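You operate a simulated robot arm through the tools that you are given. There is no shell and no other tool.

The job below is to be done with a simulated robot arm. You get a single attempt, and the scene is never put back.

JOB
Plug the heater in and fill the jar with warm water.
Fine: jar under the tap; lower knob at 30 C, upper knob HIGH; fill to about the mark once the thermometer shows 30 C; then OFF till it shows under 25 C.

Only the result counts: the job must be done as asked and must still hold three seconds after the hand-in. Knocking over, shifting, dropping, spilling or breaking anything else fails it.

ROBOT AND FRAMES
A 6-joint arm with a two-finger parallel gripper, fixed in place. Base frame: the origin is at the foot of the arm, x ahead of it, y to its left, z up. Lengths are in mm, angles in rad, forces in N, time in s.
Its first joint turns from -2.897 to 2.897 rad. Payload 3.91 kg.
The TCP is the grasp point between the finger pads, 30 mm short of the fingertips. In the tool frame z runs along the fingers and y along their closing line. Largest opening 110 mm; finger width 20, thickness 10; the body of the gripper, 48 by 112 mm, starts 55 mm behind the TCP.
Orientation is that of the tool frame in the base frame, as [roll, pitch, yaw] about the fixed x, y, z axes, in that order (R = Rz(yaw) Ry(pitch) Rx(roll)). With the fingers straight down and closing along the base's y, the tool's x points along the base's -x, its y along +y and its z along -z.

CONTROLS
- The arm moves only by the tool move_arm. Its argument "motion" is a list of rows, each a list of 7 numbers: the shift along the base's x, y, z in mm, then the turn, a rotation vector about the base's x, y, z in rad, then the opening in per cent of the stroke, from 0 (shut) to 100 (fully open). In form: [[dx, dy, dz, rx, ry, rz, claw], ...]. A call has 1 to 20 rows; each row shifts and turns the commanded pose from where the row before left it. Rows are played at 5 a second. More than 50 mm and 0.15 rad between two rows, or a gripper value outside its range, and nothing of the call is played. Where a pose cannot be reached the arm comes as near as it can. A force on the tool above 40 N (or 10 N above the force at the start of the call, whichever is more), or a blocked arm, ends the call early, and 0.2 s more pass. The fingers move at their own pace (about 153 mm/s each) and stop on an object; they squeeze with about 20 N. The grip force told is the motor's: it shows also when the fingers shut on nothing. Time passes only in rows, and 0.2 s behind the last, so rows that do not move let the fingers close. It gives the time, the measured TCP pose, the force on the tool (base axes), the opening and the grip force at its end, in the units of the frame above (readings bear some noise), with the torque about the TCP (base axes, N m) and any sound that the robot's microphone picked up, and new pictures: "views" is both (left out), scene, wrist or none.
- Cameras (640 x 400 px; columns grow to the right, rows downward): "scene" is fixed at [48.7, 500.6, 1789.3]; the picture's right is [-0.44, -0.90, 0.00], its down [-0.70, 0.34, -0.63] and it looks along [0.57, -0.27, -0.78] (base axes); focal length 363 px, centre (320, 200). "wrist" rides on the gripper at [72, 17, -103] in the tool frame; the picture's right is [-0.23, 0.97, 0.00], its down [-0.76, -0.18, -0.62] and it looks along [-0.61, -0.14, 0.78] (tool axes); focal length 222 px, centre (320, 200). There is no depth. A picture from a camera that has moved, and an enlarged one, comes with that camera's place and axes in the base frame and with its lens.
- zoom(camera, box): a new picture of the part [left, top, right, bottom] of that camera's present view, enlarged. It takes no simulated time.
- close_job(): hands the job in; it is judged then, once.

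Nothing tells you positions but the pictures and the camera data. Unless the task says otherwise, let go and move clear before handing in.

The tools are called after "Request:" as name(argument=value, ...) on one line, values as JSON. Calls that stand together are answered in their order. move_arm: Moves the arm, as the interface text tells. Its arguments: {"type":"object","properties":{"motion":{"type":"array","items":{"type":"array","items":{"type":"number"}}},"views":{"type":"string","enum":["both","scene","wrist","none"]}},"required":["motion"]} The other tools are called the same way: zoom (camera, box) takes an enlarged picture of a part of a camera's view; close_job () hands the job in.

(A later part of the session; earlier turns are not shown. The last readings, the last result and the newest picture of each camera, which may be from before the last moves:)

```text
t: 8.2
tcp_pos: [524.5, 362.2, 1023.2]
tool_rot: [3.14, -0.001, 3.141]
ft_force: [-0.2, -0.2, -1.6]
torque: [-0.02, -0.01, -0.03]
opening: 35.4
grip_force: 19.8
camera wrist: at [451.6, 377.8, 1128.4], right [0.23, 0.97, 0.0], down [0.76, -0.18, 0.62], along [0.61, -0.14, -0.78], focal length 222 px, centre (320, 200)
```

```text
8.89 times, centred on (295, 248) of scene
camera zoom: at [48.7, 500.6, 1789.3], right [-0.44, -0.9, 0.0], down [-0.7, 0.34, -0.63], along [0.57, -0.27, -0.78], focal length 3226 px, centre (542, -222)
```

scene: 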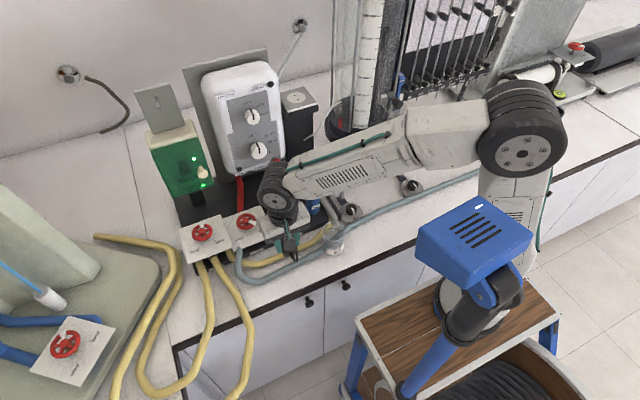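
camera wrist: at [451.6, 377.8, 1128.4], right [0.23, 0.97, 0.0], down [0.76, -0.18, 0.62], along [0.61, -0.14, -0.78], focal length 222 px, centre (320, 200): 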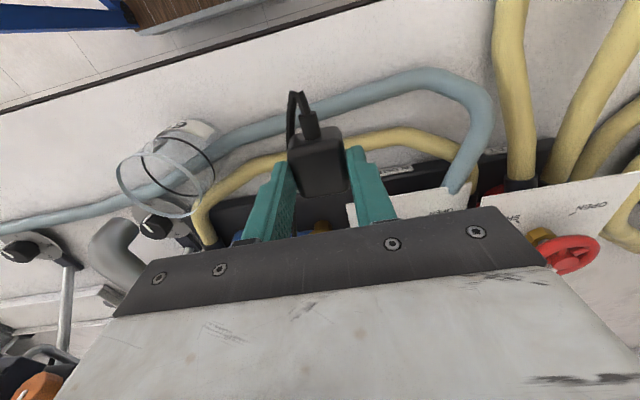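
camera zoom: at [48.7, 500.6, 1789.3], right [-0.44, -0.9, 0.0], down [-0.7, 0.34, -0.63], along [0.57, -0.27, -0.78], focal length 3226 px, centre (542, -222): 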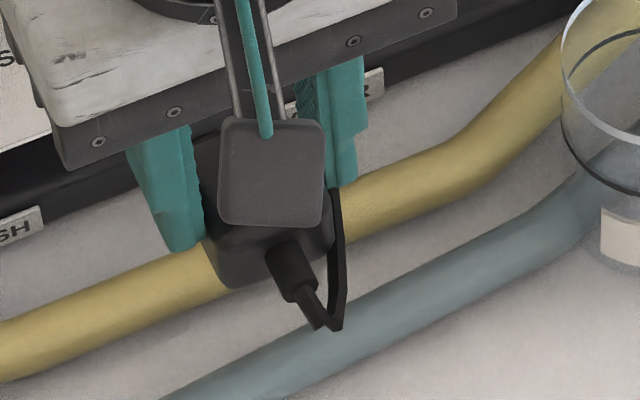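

Pins aren't visible from above, so they're probably underneath. I'll lift higher, watching cord tension and force, to a place where the scene camera can see the underside.

Request:
move_arm(motion=[[0, 0, 30, 0, 0, 0, 15], [0, 0, 30, 0, 0, 0, 15], [0, 0, 30, 0, 0, 0, 15], [0, 0, 30, 0, 0, 0, 15], [0, 0, 30, 0, 0, 0, 15]])

Request:
zoom(camera="scene", box=[240, 150, 360, 225])

Request:
zoom(camera="wrist", box=[240, 80, 400, 220])

```text
t: 9.4
tcp_pos: [524.3, 362.2, 1175.5]
tool_rot: [3.141, -0.001, 3.141]
ft_force: [-0.2, 1.1, -2.0]
torque: [-0.06, 0.02, 0.01]
opening: 35.1
grip_force: 19.5
camera wrist: at [451.0, 378.5, 1278.5], right [0.23, 0.97, 0.0], down [0.76, -0.18, 0.62], along [0.61, -0.14, -0.78], focal length 222 px, centre (320, 200)
```

scene: 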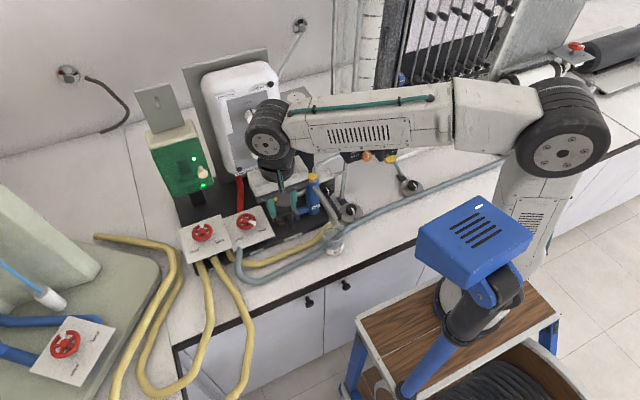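
wrist: 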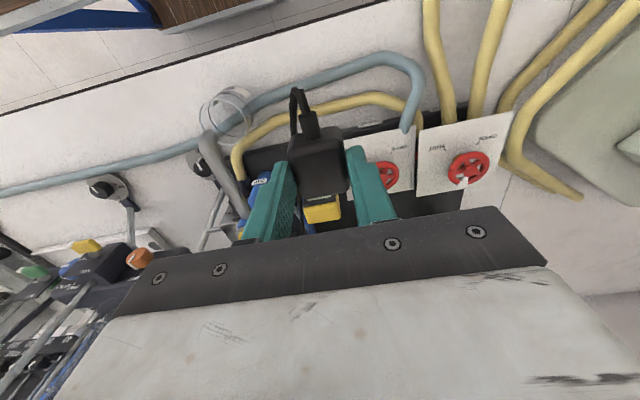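

```text
5.33 times, centred on (300, 188) of scene
camera zoom: at [48.7, 500.6, 1789.3], right [-0.44, -0.9, 0.0], down [-0.7, 0.34, -0.63], along [0.57, -0.27, -0.78], focal length 1935 px, centre (427, 267)
```

zoom: 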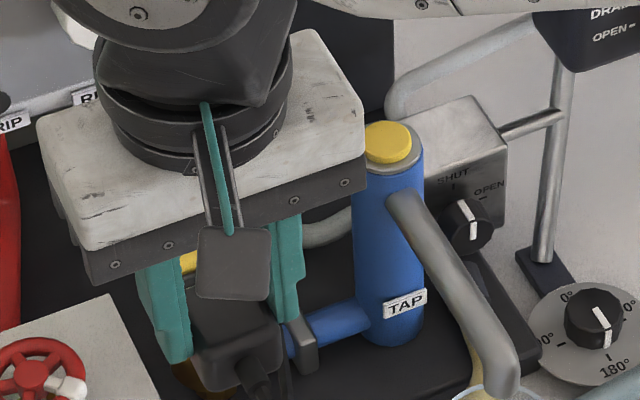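

```text
2.86 times, centred on (320, 150) of wrist
camera zoom: at [451.0, 378.5, 1278.5], right [0.23, 0.97, 0.0], down [0.76, -0.18, 0.62], along [0.61, -0.14, -0.78], focal length 635 px, centre (320, 343)
```

zoom: 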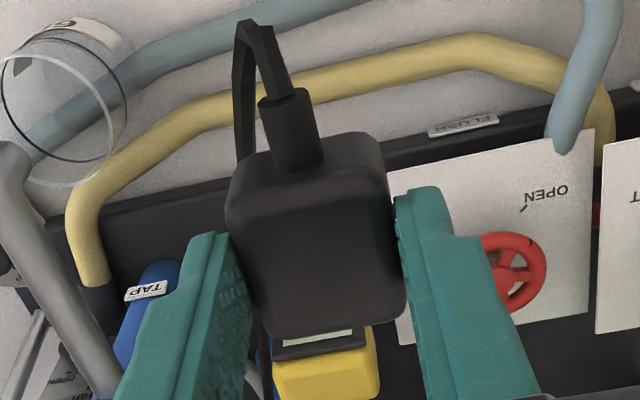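

There's no resistance from the cord. I'll carry on up and across to [700, 195, 1380], clear of the heater and high enough for the scene camera to see the plug's underside.

Request:
move_arm(motion=[[0, 0, 35, 0, 0, 0, 15], [0, 0, 35, 0, 0, 0, 15], [0, -10, 35, 0, 0, 0, 15], [10, -20, 35, 0, 0, 0, 15], [20, -25, 25, 0, 0, 0, 15], [30, -28, 15, 0, 0, 0, 15], [38, -28, 10, 0, 0, 0, 15], [40, -28, 8, 0, 0, 0, 15], [38, -28, 7, 0, 0, 0, 15]])

Request:
zoom(camera="scene", box=[250, 60, 390, 200])

```text
t: 11.4
tcp_pos: [702.1, 194.5, 1381.4]
tool_rot: [-3.141, 0.002, -3.141]
ft_force: [-0.3, -0.2, 0.2]
torque: [-0.02, -0.03, 0.02]
opening: 35.1
grip_force: 19.6
camera wrist: at [628.3, 210.2, 1483.8], right [0.23, 0.97, 0.0], down [0.76, -0.18, 0.62], along [0.61, -0.14, -0.78], focal length 222 px, centre (320, 200)
```

scene: 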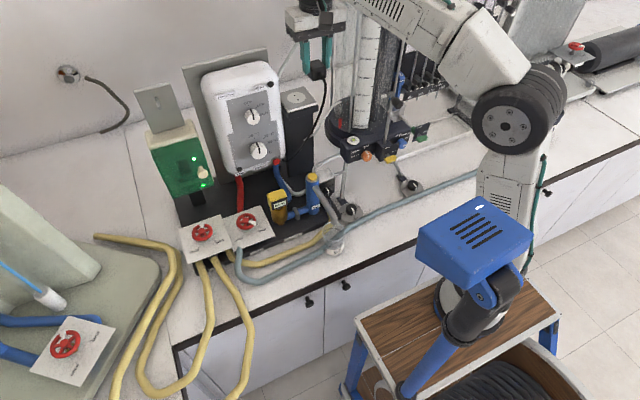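
wrist: 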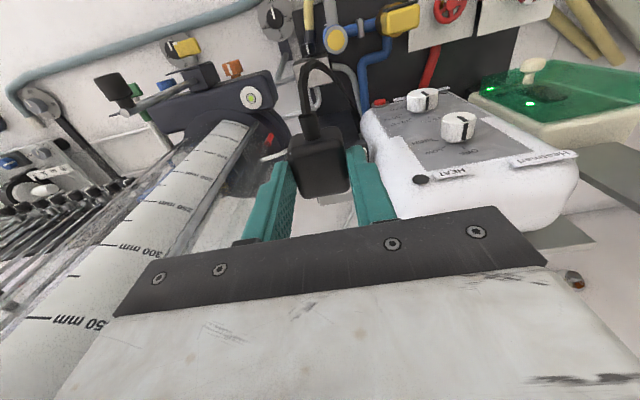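

```text
2.86 times, centred on (320, 130) of scene
camera zoom: at [48.7, 500.6, 1789.3], right [-0.44, -0.9, 0.0], down [-0.7, 0.34, -0.63], along [0.57, -0.27, -0.78], focal length 1037 px, centre (320, 400)
```

zoom: 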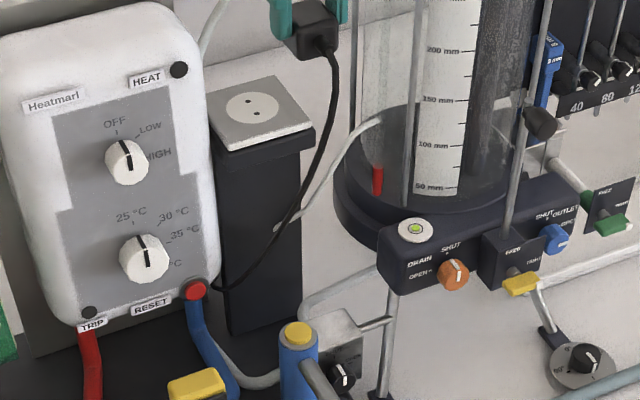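

The cord now hangs free in a smooth curve from the heater's lower right corner. I'll zoom in on the plug.

Request:
zoom(camera="scene", box=[280, 30, 360, 90])

Request:
zoom(camera="wrist", box=[260, 100, 400, 210])

Request:
zoom(camera="scene", box=[270, 80, 330, 120])

```text
6.67 times, centred on (320, 60) of scene
camera zoom: at [48.7, 500.6, 1789.3], right [-0.44, -0.9, 0.0], down [-0.7, 0.34, -0.63], along [0.57, -0.27, -0.78], focal length 2419 px, centre (320, 1133)
```

zoom: 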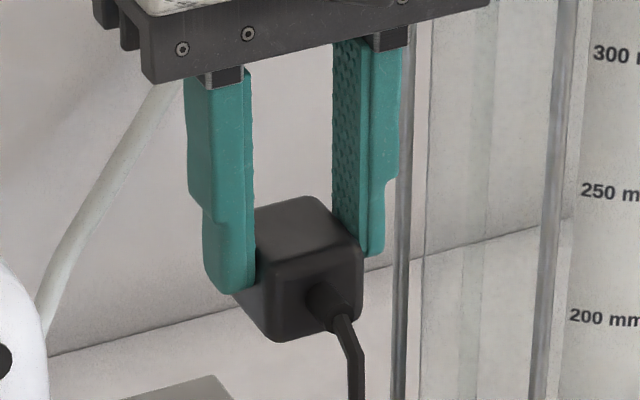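

```text
3.64 times, centred on (330, 155) of wrist
camera zoom: at [628.3, 210.2, 1483.8], right [0.23, 0.97, 0.0], down [0.76, -0.18, 0.62], along [0.61, -0.14, -0.78], focal length 808 px, centre (284, 364)
```

zoom: 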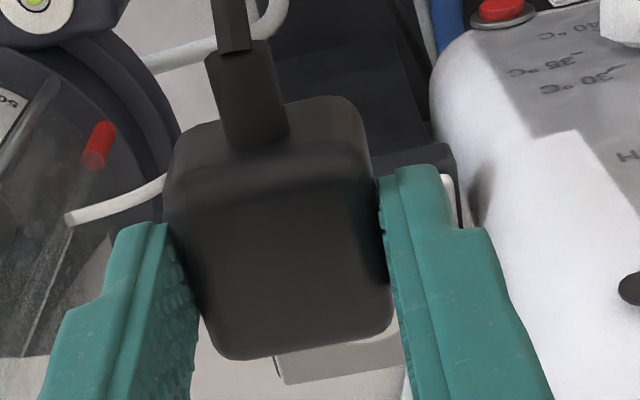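

```text
10.00 times, centred on (300, 100) of scene
camera zoom: at [48.7, 500.6, 1789.3], right [-0.44, -0.9, 0.0], down [-0.7, 0.34, -0.63], along [0.57, -0.27, -0.78], focal length 3629 px, centre (520, 1200)
```

zoom: 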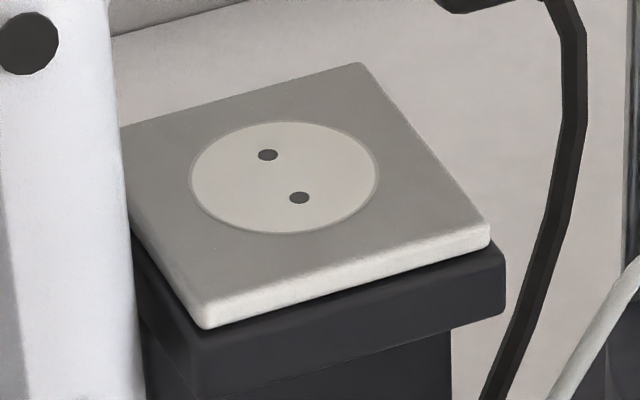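

I still can't see any pins below the body. I'll tilt the tool back by 0.45 rad so the scene camera sees the underside edge-on.

Request:
move_arm(motion=[[-10, 0, 0, 0, 0.15, 0, 15], [-10, 0, 0, 0, 0.15, 0, 15], [-10, 0, 0, 0, 0.15, 0, 15], [0, 0, 0, 0, 0.1, 0, 15]])

Request:
zoom(camera="scene", box=[280, 30, 360, 90])

```text
t: 12.4
tcp_pos: [636.1, 195.5, 1277.6]
tool_rot: [3.137, -0.543, 3.141]
ft_force: [0.5, -0.6, -0.2]
torque: [-0.01, -0.01, 0.0]
opening: 35.4
grip_force: 20.0
out of reach, approached as far as the arm can: row 2, 3, 4
camera wrist: at [627.4, 211.1, 1403.2], right [0.2, 0.97, -0.11], down [0.97, -0.18, 0.14], along [0.11, -0.14, -0.98], focal length 222 px, centre (320, 200)
```

scene: 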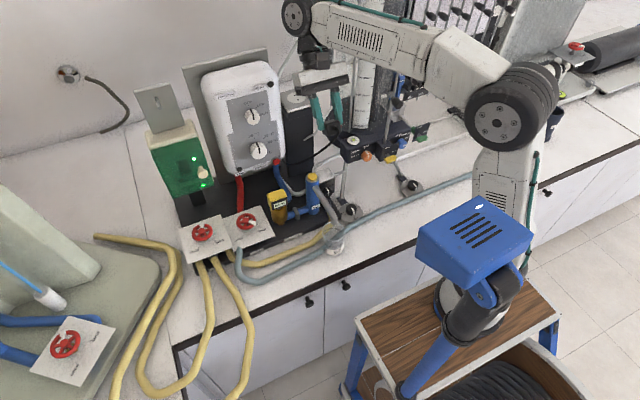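
wrist: 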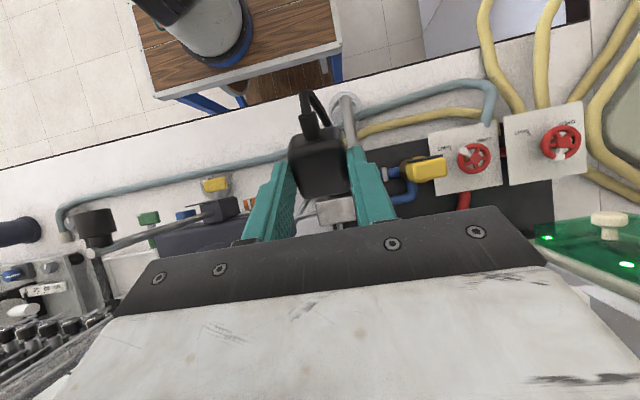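

```text
6.67 times, centred on (320, 60) of scene
camera zoom: at [48.7, 500.6, 1789.3], right [-0.44, -0.9, 0.0], down [-0.7, 0.34, -0.63], along [0.57, -0.27, -0.78], focal length 2419 px, centre (320, 1133)
```

zoom: 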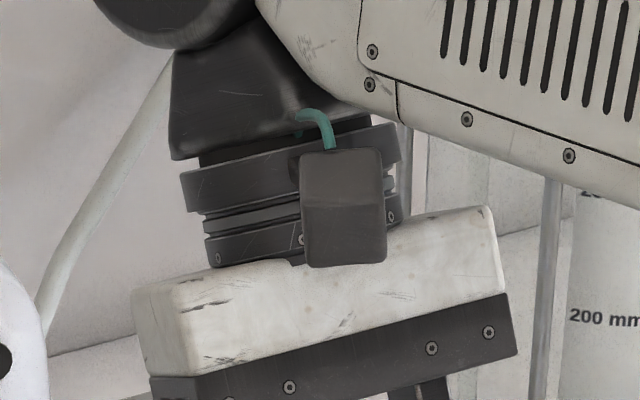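

The arm reached its limit and dipped to z 1278, but it's still clear of everything. I'll look at the plug underside from here.

Request:
zoom(camera="scene", box=[295, 85, 365, 145])

Request:
zoom(camera="wrist", box=[260, 80, 400, 210])

```text
6.67 times, centred on (330, 115) of scene
camera zoom: at [48.7, 500.6, 1789.3], right [-0.44, -0.9, 0.0], down [-0.7, 0.34, -0.63], along [0.57, -0.27, -0.78], focal length 2419 px, centre (253, 767)
```

zoom: 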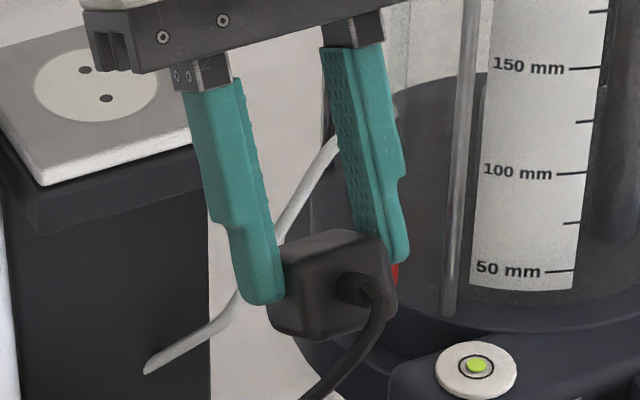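

```text
3.08 times, centred on (330, 145) of wrist
camera zoom: at [627.4, 211.1, 1403.2], right [0.2, 0.97, -0.11], down [0.97, -0.18, 0.14], along [0.11, -0.14, -0.98], focal length 684 px, centre (289, 369)
```

zoom: 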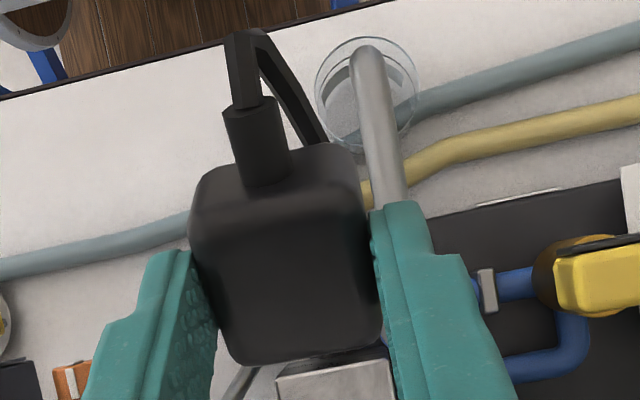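

There are no pins on the underside. They may be on the far (+x) face opposite the cord, so I'll undo the tilt and then yaw to show that face to the scene camera.

Request:
move_arm(motion=[[0, 0, 0, 0, -0.15, 0, 15], [0, 0, 0, 0, -0.15, 0, 15], [0, 0, 0, 0, -0.15, 0, 15], [0, 0, 0, 0, -0.1, 0, 15]], views="none")

```text
t: 13.4
tcp_pos: [637.6, 195.3, 1276.5]
tool_rot: [-3.141, 0.002, -3.142]
ft_force: [1.3, -1.3, -1.6]
torque: [0.02, 0.01, 0.01]
opening: 35.2
grip_force: 19.8
```

The commanded pose now follows the actual one: upright at [638, 195, 1277]. I'll yaw +1.8 rad to bring the plug's far face around to the scene camera.

Request:
move_arm(motion=[[0, 0, 5, 0, 0, 0.15, 15], [0, 0, 5, 0, 0, 0.15, 15], [0, 0, 5, 0, 0, 0.15, 15], [0, 0, 5, 0, 0, 0.15, 15], [0, 0, 0, 0, 0, 0.15, 15], [0, 0, 0, 0, 0, 0.15, 15], [0, 0, 0, 0, 0, 0.15, 15], [0, 0, 0, 0, 0, 0.15, 15], [0, 0, 0, 0, 0, 0.15, 15], [0, 0, 0, 0, 0, 0.15, 15], [0, 0, 0, 0, 0, 0.15, 15], [0, 0, 0, 0, 0, 0.15, 15]])

Request:
zoom(camera="scene", box=[285, 75, 365, 135])

```text
t: 16.0
tcp_pos: [637.1, 195.0, 1297.9]
tool_rot: [3.14, 0.0, -1.34]
ft_force: [0.2, -0.1, -0.6]
torque: [-0.01, -0.05, 0.0]
opening: 35.6
grip_force: 20.6
camera wrist: at [636.3, 120.4, 1400.7], right [-1.0, 0.0, 0.0], down [0.0, 0.78, 0.62], along [0.0, 0.62, -0.78], focal length 222 px, centre (320, 200)
```

scene: 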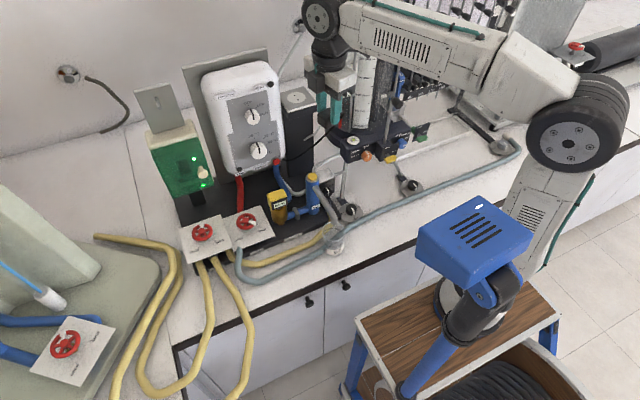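
wrist: 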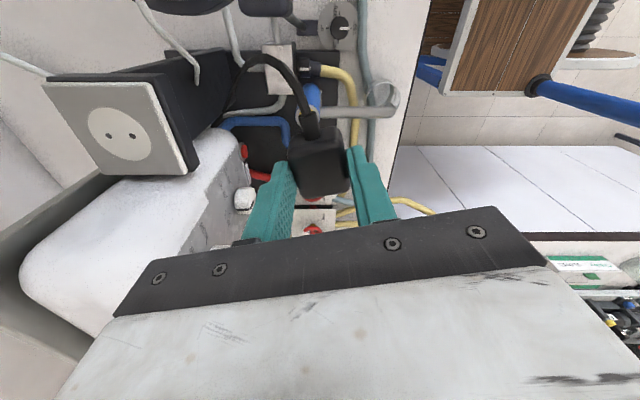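

```text
6.67 times, centred on (325, 105) of scene
camera zoom: at [48.7, 500.6, 1789.3], right [-0.44, -0.9, 0.0], down [-0.7, 0.34, -0.63], along [0.57, -0.27, -0.78], focal length 2419 px, centre (287, 833)
```

zoom: 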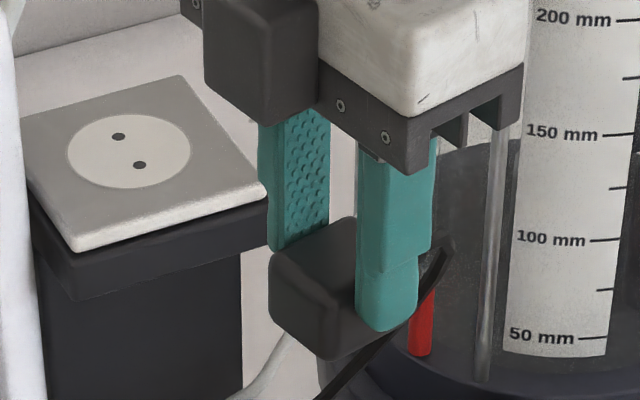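

The former far face is now toward the camera. I'll zoom in closely for pins.

Request:
zoom(camera="scene", box=[310, 98, 350, 136])

Request:
zoom(camera="wrist", box=[40, 70, 200, 180])

Request:
zoom(camera="wrist", box=[230, 60, 400, 210])

```text
10.53 times, centred on (330, 117) of scene
camera zoom: at [48.7, 500.6, 1789.3], right [-0.44, -0.9, 0.0], down [-0.7, 0.34, -0.63], along [0.57, -0.27, -0.78], focal length 3820 px, centre (215, 1074)
```

zoom: 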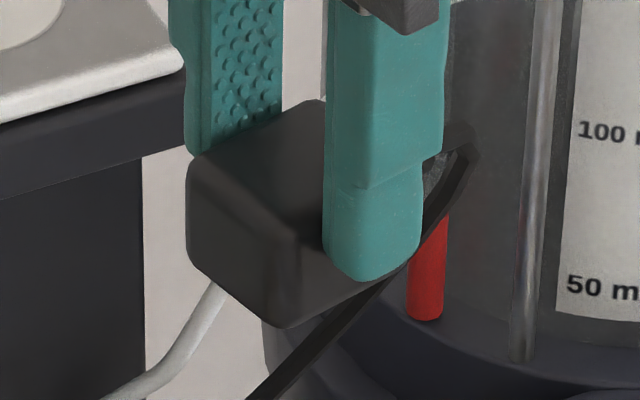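

```text
3.64 times, centred on (120, 125) of wrist
camera zoom: at [636.3, 120.4, 1400.7], right [-1.0, 0.0, 0.0], down [0.0, 0.78, 0.62], along [0.0, 0.62, -0.78], focal length 808 px, centre (1047, 473)
```

zoom: 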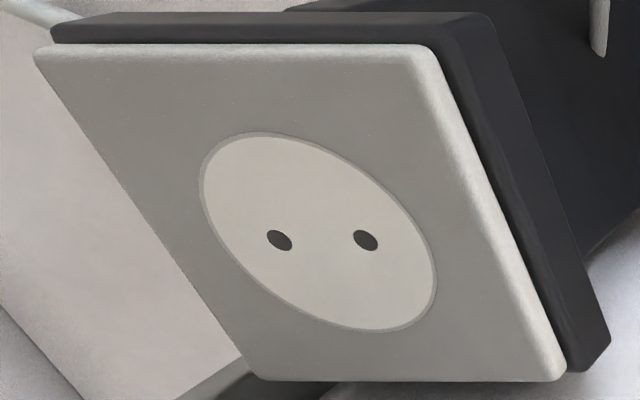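

```text
2.67 times, centred on (315, 135) of wrist
camera zoom: at [636.3, 120.4, 1400.7], right [-1.0, 0.0, 0.0], down [0.0, 0.78, 0.62], along [0.0, 0.62, -0.78], focal length 592 px, centre (333, 373)
```

zoom: 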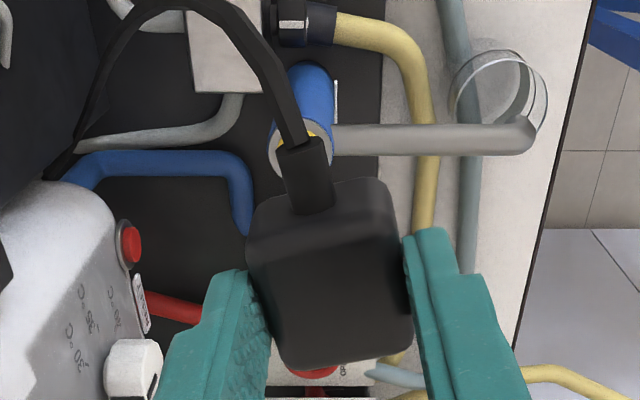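

The far face is plain too, so I need a real look at the underside. I'll back off to a clear spot where the arm has reach and tilt the plug's bottom toward the scene camera.

Request:
move_arm(motion=[[-37, 11, -5, 0, 0, 0, 15], [-37, 11, -5, 0, 0, 0, 15], [-37, 11, -10, 0, 0, 0, 15], [-38, 11, -14, 0, 0, 0, 15], [-38, 11, -14, 0, 0, 0, 15], [0, 0, 0, 0.079, 0.127, 0, 15], [0, 0, 0, 0.079, 0.127, 0, 15], [0, 0, 0, 0.079, 0.127, 0, 15]])

```text
t: 17.8
tcp_pos: [449.2, 252.1, 1248.5]
tool_rot: [2.813, 0.315, -1.395]
ft_force: [-0.1, 0.4, -0.9]
torque: [-0.01, -0.04, 0.02]
opening: 35.1
grip_force: 19.9
camera wrist: at [483.8, 154.0, 1325.2], right [-0.93, -0.04, 0.37], down [0.27, 0.62, 0.74], along [-0.26, 0.79, -0.56], focal length 222 px, centre (320, 200)
```

scene: 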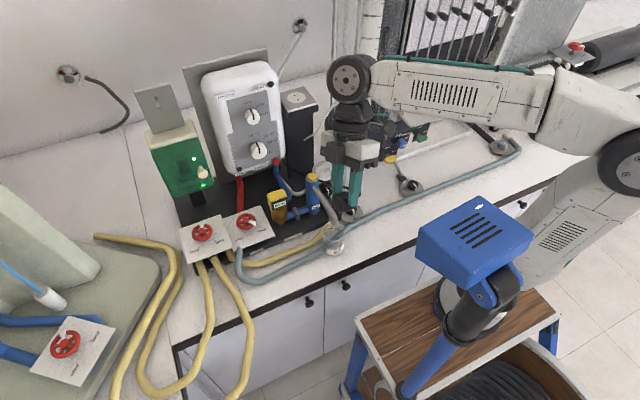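
wrist: 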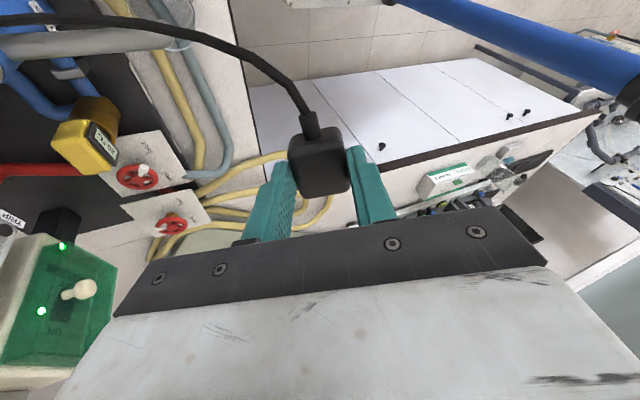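

That is reachable. I'll continue the tilt.

Request:
move_arm(motion=[[0, 0, 0, 0.079, 0.127, 0, 15], [0, 0, 0, 0.079, 0.127, 0, 15], [0, 0, 0, 0.079, 0.127, 0, 15], [0, 0, 0, 0.079, 0.127, 0, 15], [0, 0, 0, 0.079, 0.127, 0, 15]])

Request:
zoom(camera="scene", box=[310, 150, 390, 230])

```text
t: 19.0
tcp_pos: [450.6, 251.2, 1249.9]
tool_rot: [2.072, 0.72, -1.779]
ft_force: [-0.3, 0.0, 0.0]
torque: [-0.03, -0.05, 0.0]
opening: 35.3
grip_force: 20.1
camera wrist: at [509.4, 137.8, 1250.4], right [-0.54, -0.29, 0.79], down [0.72, 0.34, 0.61], along [-0.44, 0.9, 0.02], focal length 222 px, centre (320, 200)
```

scene: 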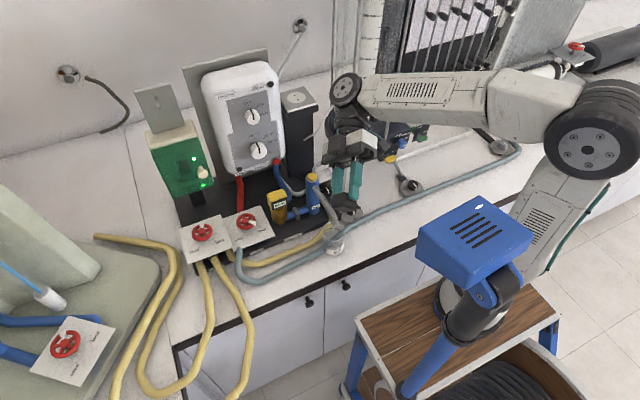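
wrist: 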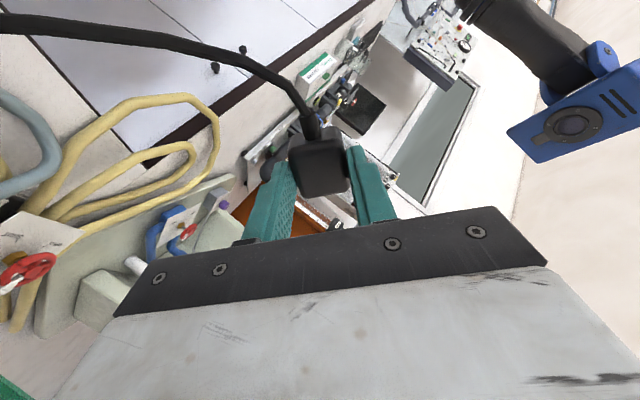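

```text
5.00 times, centred on (350, 190) of scene
camera zoom: at [48.7, 500.6, 1789.3], right [-0.44, -0.9, 0.0], down [-0.7, 0.34, -0.63], along [0.57, -0.27, -0.78], focal length 1814 px, centre (170, 250)
```

zoom: 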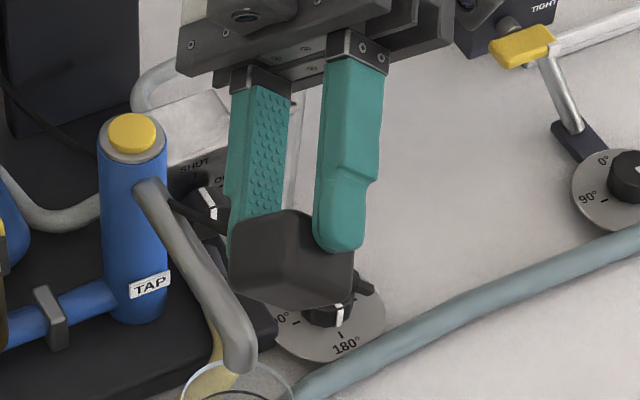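

Request:
zoom(camera="scene", box=[332, 185, 362, 217])

Request:
zoom(camera="wrist", box=[270, 100, 370, 210])

```text
12.50 times, centred on (347, 201) of scene
camera zoom: at [48.7, 500.6, 1789.3], right [-0.44, -0.9, 0.0], down [-0.7, 0.34, -0.63], along [0.57, -0.27, -0.78], focal length 4536 px, centre (-18, 188)
```

zoom: 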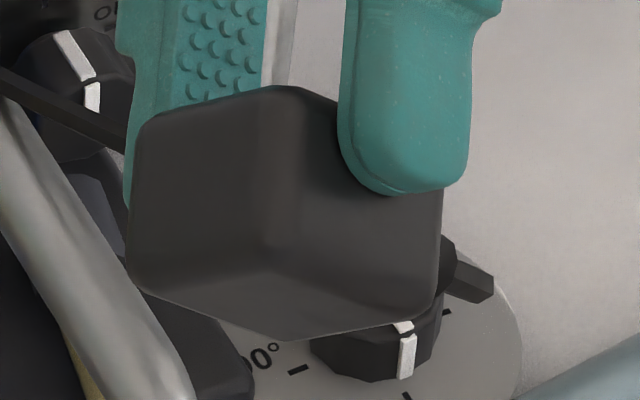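

```text
3.64 times, centred on (320, 155) of wrist
camera zoom: at [509.4, 137.8, 1250.4], right [-0.54, -0.29, 0.79], down [0.72, 0.34, 0.61], along [-0.44, 0.9, 0.02], focal length 808 px, centre (320, 364)
```

zoom: 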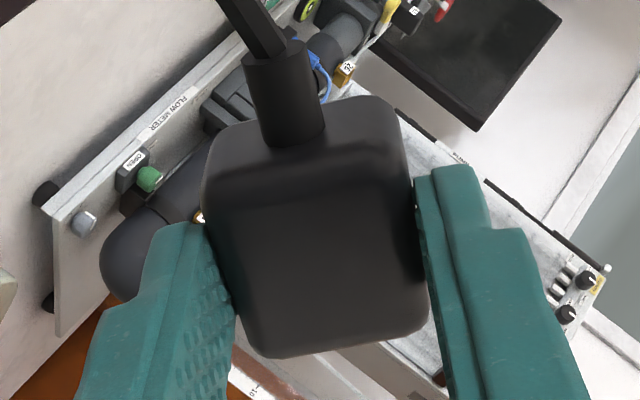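

The bottom face is only just visible and looks blank. I'll tilt a little further to view it more squarely.

Request:
move_arm(motion=[[0, 0, 5, 0.079, 0.127, 0, 15], [0, 0, 5, 0.079, 0.127, 0, 15], [0, 0, 5, 0.079, 0.127, 0, 15]])

Request:
zoom(camera="scene", box=[325, 180, 370, 222])

```text
t: 19.8
tcp_pos: [430.2, 287.2, 1249.5]
tool_rot: [1.468, 0.783, -2.209]
ft_force: [0.0, 0.3, -1.4]
torque: [-0.01, -0.02, 0.0]
opening: 35.4
grip_force: 20.2
out of reach, approached as far as the arm can: row 2, 3
camera wrist: at [480.0, 179.8, 1202.4], right [-0.23, -0.48, 0.85], down [0.91, 0.21, 0.37], along [-0.36, 0.85, 0.38], focal length 222 px, centre (320, 200)
```

scene: 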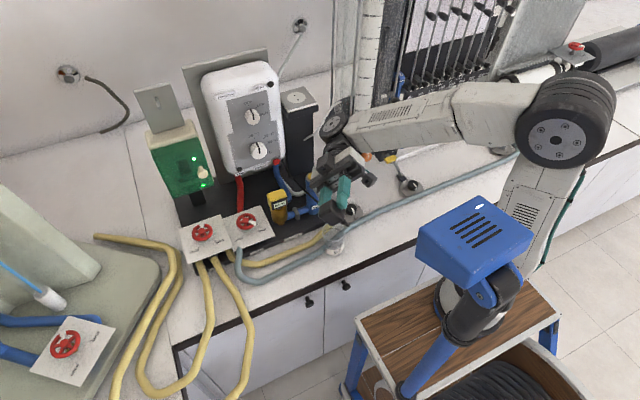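
wrist: 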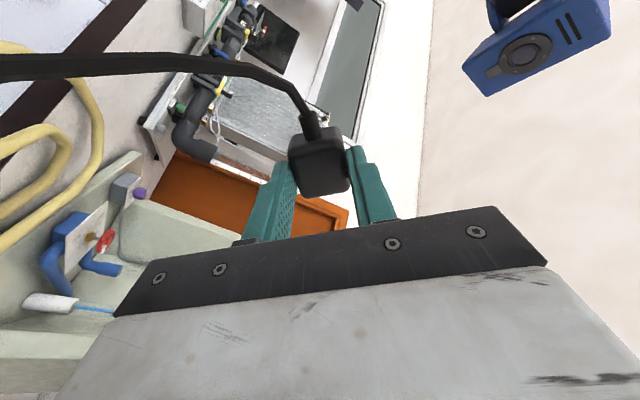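

```text
9.52 times, centred on (348, 201) of scene
camera zoom: at [48.7, 500.6, 1789.3], right [-0.44, -0.9, 0.0], down [-0.7, 0.34, -0.63], along [0.57, -0.27, -0.78], focal length 3456 px, centre (58, 190)
```

zoom: 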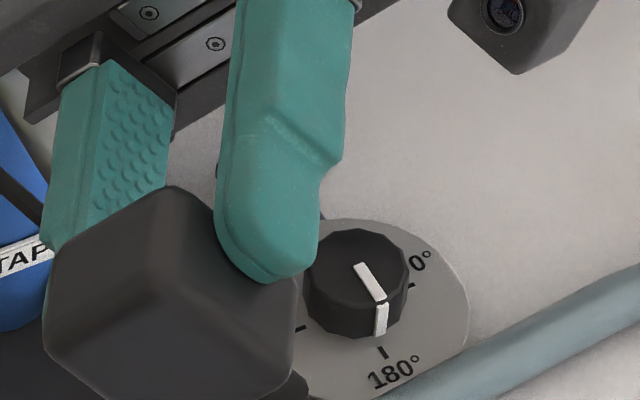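

Request:
zoom(camera="scene", box=[322, 195, 362, 230])

Request:
zoom(camera="wrist", box=[270, 100, 370, 210])

```text
11.43 times, centred on (342, 212) of scene
camera zoom: at [48.7, 500.6, 1789.3], right [-0.44, -0.9, 0.0], down [-0.7, 0.34, -0.63], along [0.57, -0.27, -0.78], focal length 4147 px, centre (69, 57)
```

zoom: 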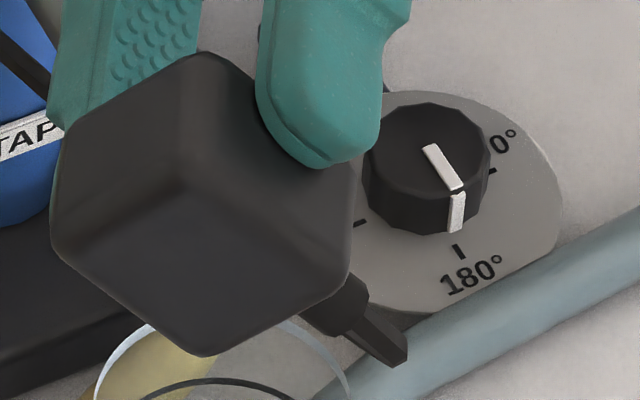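

```text
3.64 times, centred on (320, 155) of wrist
camera zoom: at [480.0, 179.8, 1202.4], right [-0.23, -0.48, 0.85], down [0.91, 0.21, 0.37], along [-0.36, 0.85, 0.38], focal length 808 px, centre (320, 364)
```

zoom: 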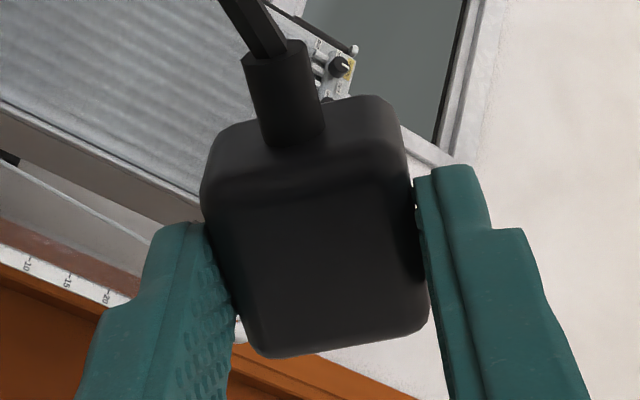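

The plug is a plain block with no visible pins. The natural seating is therefore bottom-down, as it stood on the bench, with the cord leaving sideways. I'll return the tool to vertical.

Request:
move_arm(motion=[[2, -3, 2, -0.0797, -0.1257, 0, 15], [2, -3, 2, -0.0797, -0.1257, 0, 15], [2, -3, 2, -0.0797, -0.1257, 0, 15], [2, -3, 2, -0.0797, -0.1257, 0, 15], [2, -3, 2, -0.0797, -0.1257, 0, 15], [2, -3, 2, -0.0797, -0.1257, 0, 15], [2, -3, 5, -0.0797, -0.1257, 0, 15], [2, -3, 5, -0.0797, -0.1257, 0, 15], [2, -3, 5, -0.0797, -0.1257, 0, 15], [2, -3, 5, -0.0797, -0.1257, 0, 15], [0, 0, 5, -0.0797, -0.1257, 0, 15]], views="none")

```text
t: 22.2
tcp_pos: [450.0, 257.3, 1287.2]
tool_rot: [3.13, 0.0, -1.352]
ft_force: [0.4, 0.1, -0.6]
torque: [-0.01, -0.01, 0.0]
opening: 35.1
grip_force: 19.7
```

The tool is vertical again with yaw about -1.35. I'll square the yaw to -π/2, where the gripper is narrow on the heater side, and approach above the socket to inspect the clearances.

Request:
move_arm(motion=[[0, 0, 30, 0, 0, -0.05, 15], [36, -8, 20, 0, 0, -0.05, 15], [36, -8, 5, 0, 0, -0.05, 15], [36, -8, 0, 0, 0, -0.05, 15], [36, -8, 0, 0, 0, -0.019, 15], [36, -8, 0, 0, 0, 0, 15], [36, -8, 0, 0, 0, 0, 15], [37, -8, 0, 0, 0, 0, 15], [37, -8, 0, 0, 0, 0, 15]])

Request:
zoom(camera="wrist", box=[120, 60, 360, 210])

Request:
zoom(camera="scene", box=[220, 40, 340, 130])

```text
t: 24.2
tcp_pos: [739.6, 192.1, 1341.1]
tool_rot: [3.131, 0.001, -1.571]
ft_force: [-0.8, -0.7, 0.7]
torque: [0.02, -0.04, 0.0]
opening: 35.4
grip_force: 20.1
camera wrist: at [722.7, 119.8, 1444.8], right [-0.97, 0.23, 0.01], down [0.19, 0.76, 0.62], along [0.13, 0.61, -0.78], focal length 222 px, centre (320, 200)
```

scene: 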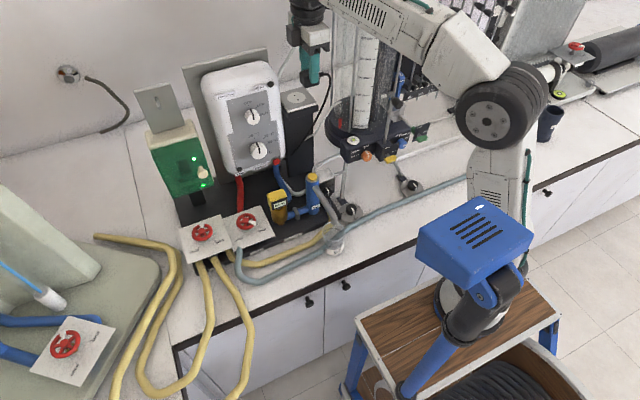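
wrist: 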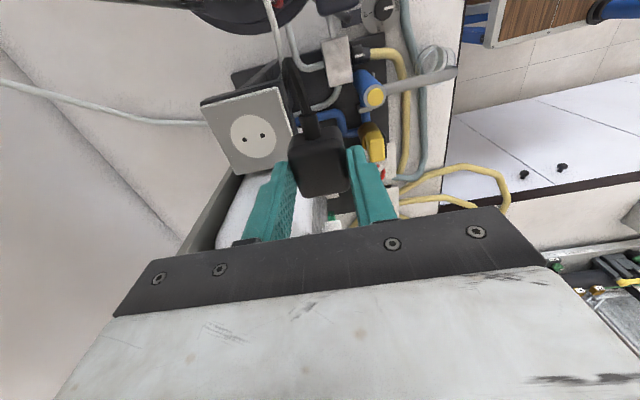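

```text
2.67 times, centred on (240, 135) of wrist
camera zoom: at [722.7, 119.8, 1444.8], right [-0.97, 0.23, 0.01], down [0.19, 0.76, 0.62], along [0.13, 0.61, -0.78], focal length 592 px, centre (533, 373)
```

zoom: 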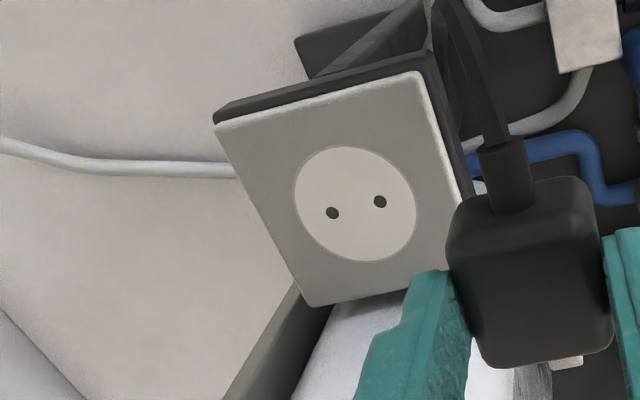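

```text
4.44 times, centred on (280, 85) of scene
camera zoom: at [48.7, 500.6, 1789.3], right [-0.44, -0.9, 0.0], down [-0.7, 0.34, -0.63], along [0.57, -0.27, -0.78], focal length 1613 px, centre (498, 711)
```

zoom: 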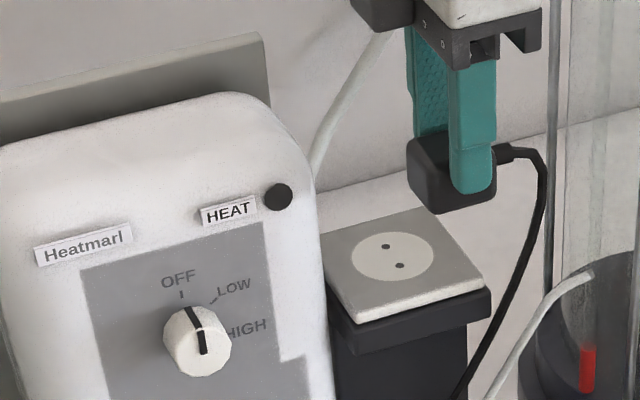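

The socket centre works out at about [816, 198.5, 1207] with holes along x. The gripper's wide side would foul the heater in the original yaw, so this 90° yaw, with the cord to -y, is the workable one. I'll step forward carefully above the socket.

Request:
move_arm(motion=[[5, 2, -15, 0, -0.0106, 0, 15], [10, 2, -20, 0, 0, 0, 15], [15, 2.4, -15, 0, 0, 0, 15], [15, 0, -8, 0, 0, 0, 15], [10, 0, -3, 0, 0, 0, 15]])

Request:
zoom(camera="scene", box=[260, 50, 340, 120])

Request:
zoom(camera="wrist", box=[200, 60, 400, 210])

```text
t: 25.4
tcp_pos: [796.5, 199.2, 1280.3]
tool_rot: [3.138, 0.0, -1.57]
ft_force: [0.2, -0.2, -0.5]
torque: [0.0, -0.02, 0.0]
opening: 35.4
grip_force: 20.1
camera wrist: at [777.6, 126.8, 1383.3], right [-0.97, 0.23, 0.0], down [0.18, 0.76, 0.62], along [0.14, 0.61, -0.78], focal length 222 px, centre (320, 200)
```

scene: 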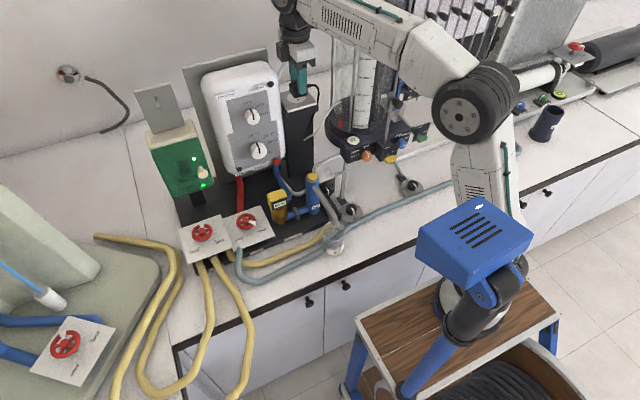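
wrist: 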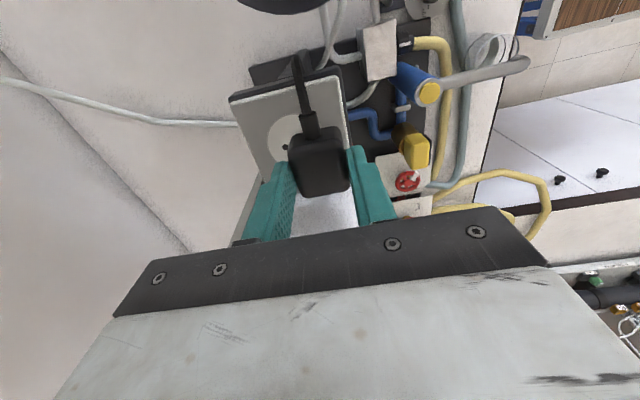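

```text
5.71 times, centred on (300, 85) of scene
camera zoom: at [48.7, 500.6, 1789.3], right [-0.44, -0.9, 0.0], down [-0.7, 0.34, -0.63], along [0.57, -0.27, -0.78], focal length 2074 px, centre (434, 857)
```

zoom: 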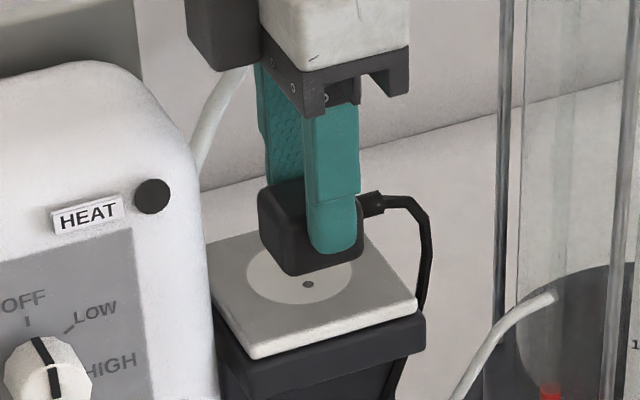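

```text
2.67 times, centred on (300, 135) of wrist
camera zoom: at [777.6, 126.8, 1383.3], right [-0.97, 0.23, 0.0], down [0.18, 0.76, 0.62], along [0.14, 0.61, -0.78], focal length 592 px, centre (373, 373)
```

zoom: 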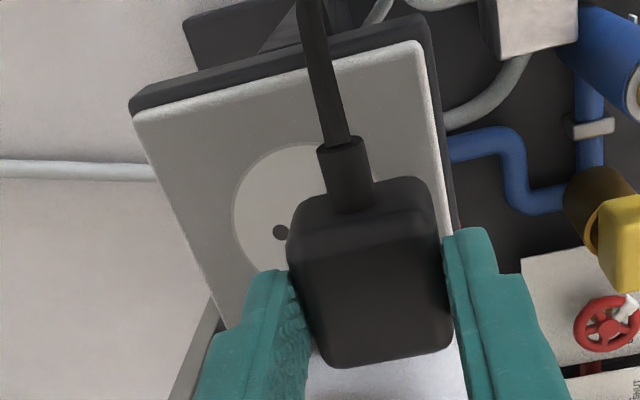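

Reach is fine. From this closer view the socket centre refines to about [814, 199.3, 1210]. I'll move above it and recheck.

Request:
move_arm(motion=[[9, 0, -5, 0, 0, 0, 15], [8.5, 0, -5, 0, 0, 0, 15], [0, 0, 0, 0, 0, 0, 15]])

Request:
zoom(camera="scene", box=[270, 65, 330, 115])

Request:
zoom(camera="wrist", box=[220, 60, 400, 210])

```text
t: 26.2
tcp_pos: [812.8, 200.2, 1269.4]
tool_rot: [3.139, 0.001, -1.572]
ft_force: [0.4, -1.0, -0.1]
torque: [0.01, -0.01, 0.0]
opening: 35.5
grip_force: 20.2
camera wrist: at [795.0, 127.0, 1372.6], right [-0.97, 0.23, 0.0], down [0.18, 0.76, 0.62], along [0.14, 0.61, -0.78], focal length 222 px, centre (320, 200)
```

scene: 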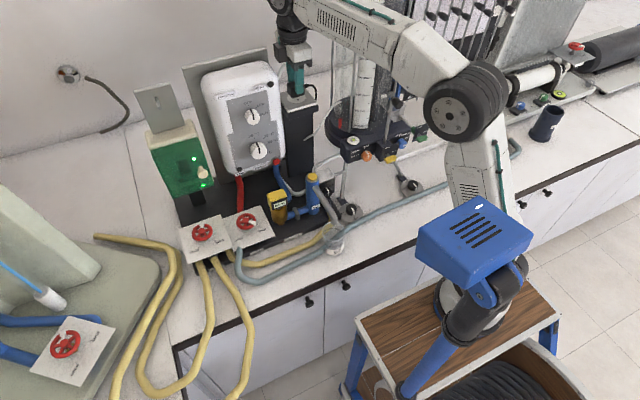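
wrist: 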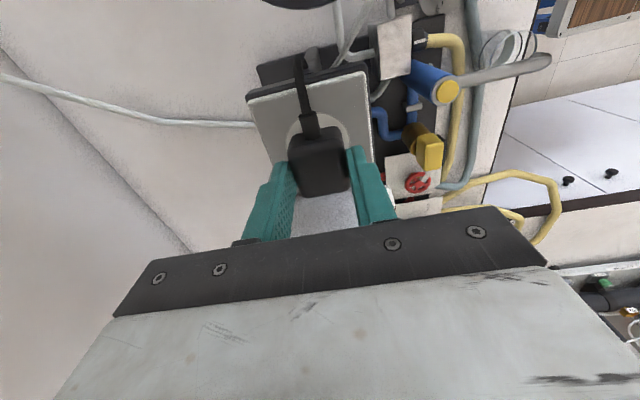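

```text
8.00 times, centred on (300, 90) of scene
camera zoom: at [48.7, 500.6, 1789.3], right [-0.44, -0.9, 0.0], down [-0.7, 0.34, -0.63], along [0.57, -0.27, -0.78], focal length 2903 px, centre (480, 1080)
```

zoom: 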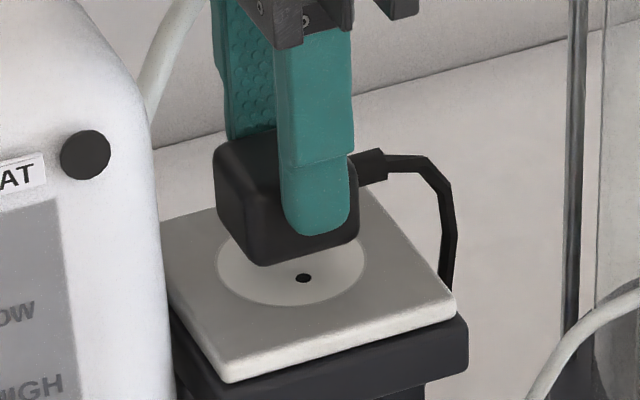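

```text
2.67 times, centred on (310, 135) of wrist
camera zoom: at [795.0, 127.0, 1372.6], right [-0.97, 0.23, 0.0], down [0.18, 0.76, 0.62], along [0.14, 0.61, -0.78], focal length 592 px, centre (347, 373)
```

zoom: 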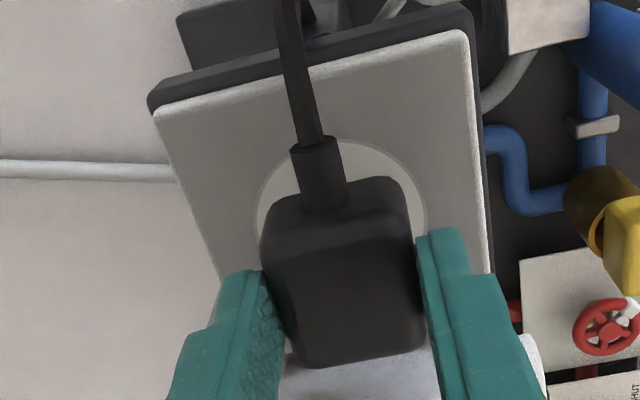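

The plug is centred over the socket to within a couple of mm. I'll lower it slowly and watch the force.

Request:
move_arm(motion=[[0.3, -0.3, -4, 0, 0, 0, 15], [0, 0, -4, 0, 0, 0, 15], [0, 0, -3, 0, 0, 0, 15], [0, 0, 0, 0, 0, 0, 15]])

Request:
zoom(camera="scene", box=[270, 65, 330, 115])

```text
t: 27.2
tcp_pos: [812.3, 199.8, 1258.6]
tool_rot: [3.138, -0.002, -1.57]
ft_force: [0.3, -0.7, -1.1]
torque: [0.01, 0.02, 0.03]
opening: 35.4
grip_force: 19.9
camera wrist: at [795.3, 126.9, 1361.8], right [-0.97, 0.23, 0.0], down [0.18, 0.76, 0.62], along [0.14, 0.61, -0.78], focal length 222 px, centre (320, 200)
```

scene: 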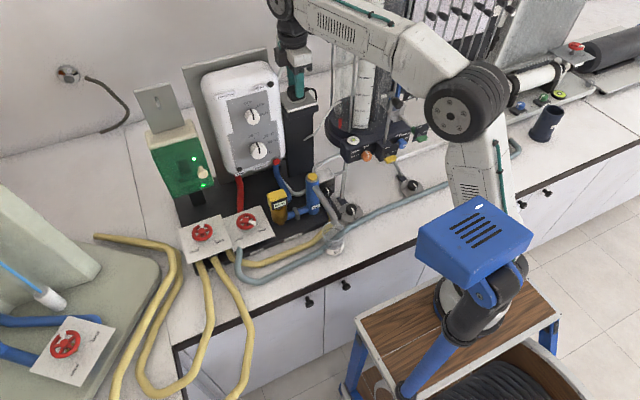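
wrist: 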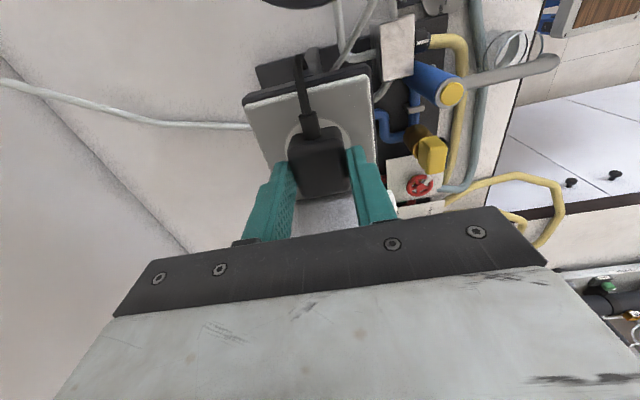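

```text
8.00 times, centred on (300, 90) of scene
camera zoom: at [48.7, 500.6, 1789.3], right [-0.44, -0.9, 0.0], down [-0.7, 0.34, -0.63], along [0.57, -0.27, -0.78], focal length 2903 px, centre (480, 1080)
```

zoom: 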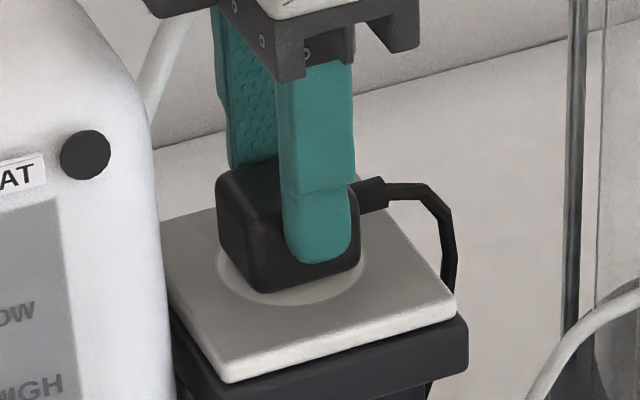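

It's almost seated. I'll keep lowering in small steps.

Request:
move_arm(motion=[[0.3, -0.2, -2, 0, 0, 0, 15], [0, 0, -2, 0, 0, 0, 15], [0, 0, -2, 0, 0, 0, 15], [0, 0, 0, 0, 0, 0, 15]])

Request:
zoom(camera="scene", box=[270, 65, 330, 115])

```text
t: 28.2
tcp_pos: [813.9, 198.6, 1253.9]
tool_rot: [3.14, 0.001, -1.573]
ft_force: [24.4, 1.0, 19.0]
torque: [0.02, -0.73, 0.03]
opening: 35.5
grip_force: 19.9
heard: snap
camera wrist: at [796.2, 125.8, 1356.2], right [-0.97, 0.23, 0.0], down [0.18, 0.76, 0.62], along [0.14, 0.61, -0.78], focal length 222 px, centre (320, 200)
```

scene: 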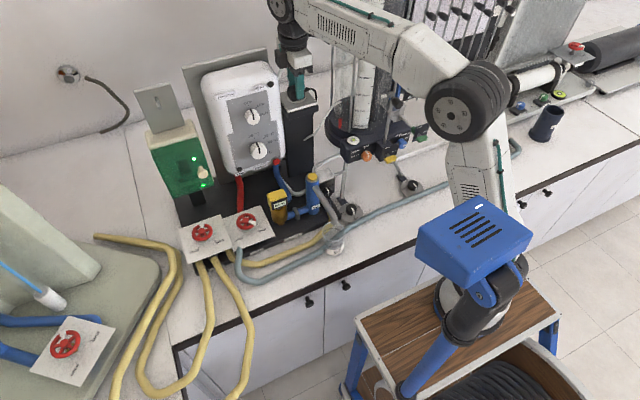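
wrist: 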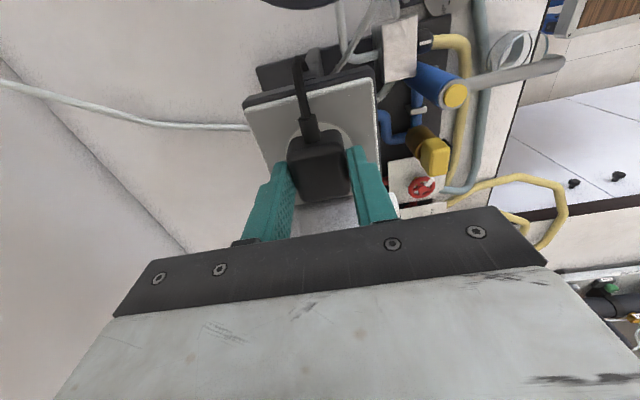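

```text
8.00 times, centred on (300, 90) of scene
camera zoom: at [48.7, 500.6, 1789.3], right [-0.44, -0.9, 0.0], down [-0.7, 0.34, -0.63], along [0.57, -0.27, -0.78], focal length 2903 px, centre (480, 1080)
```

zoom: 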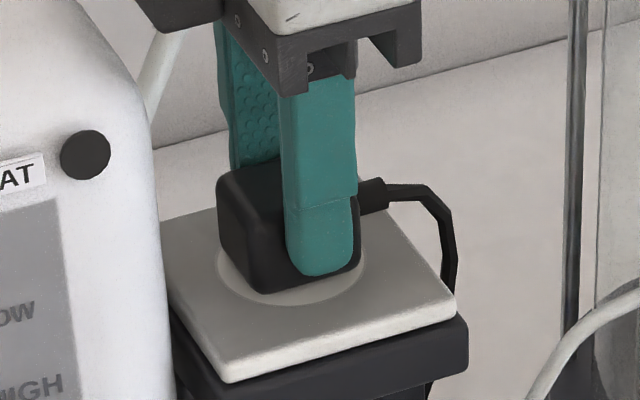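

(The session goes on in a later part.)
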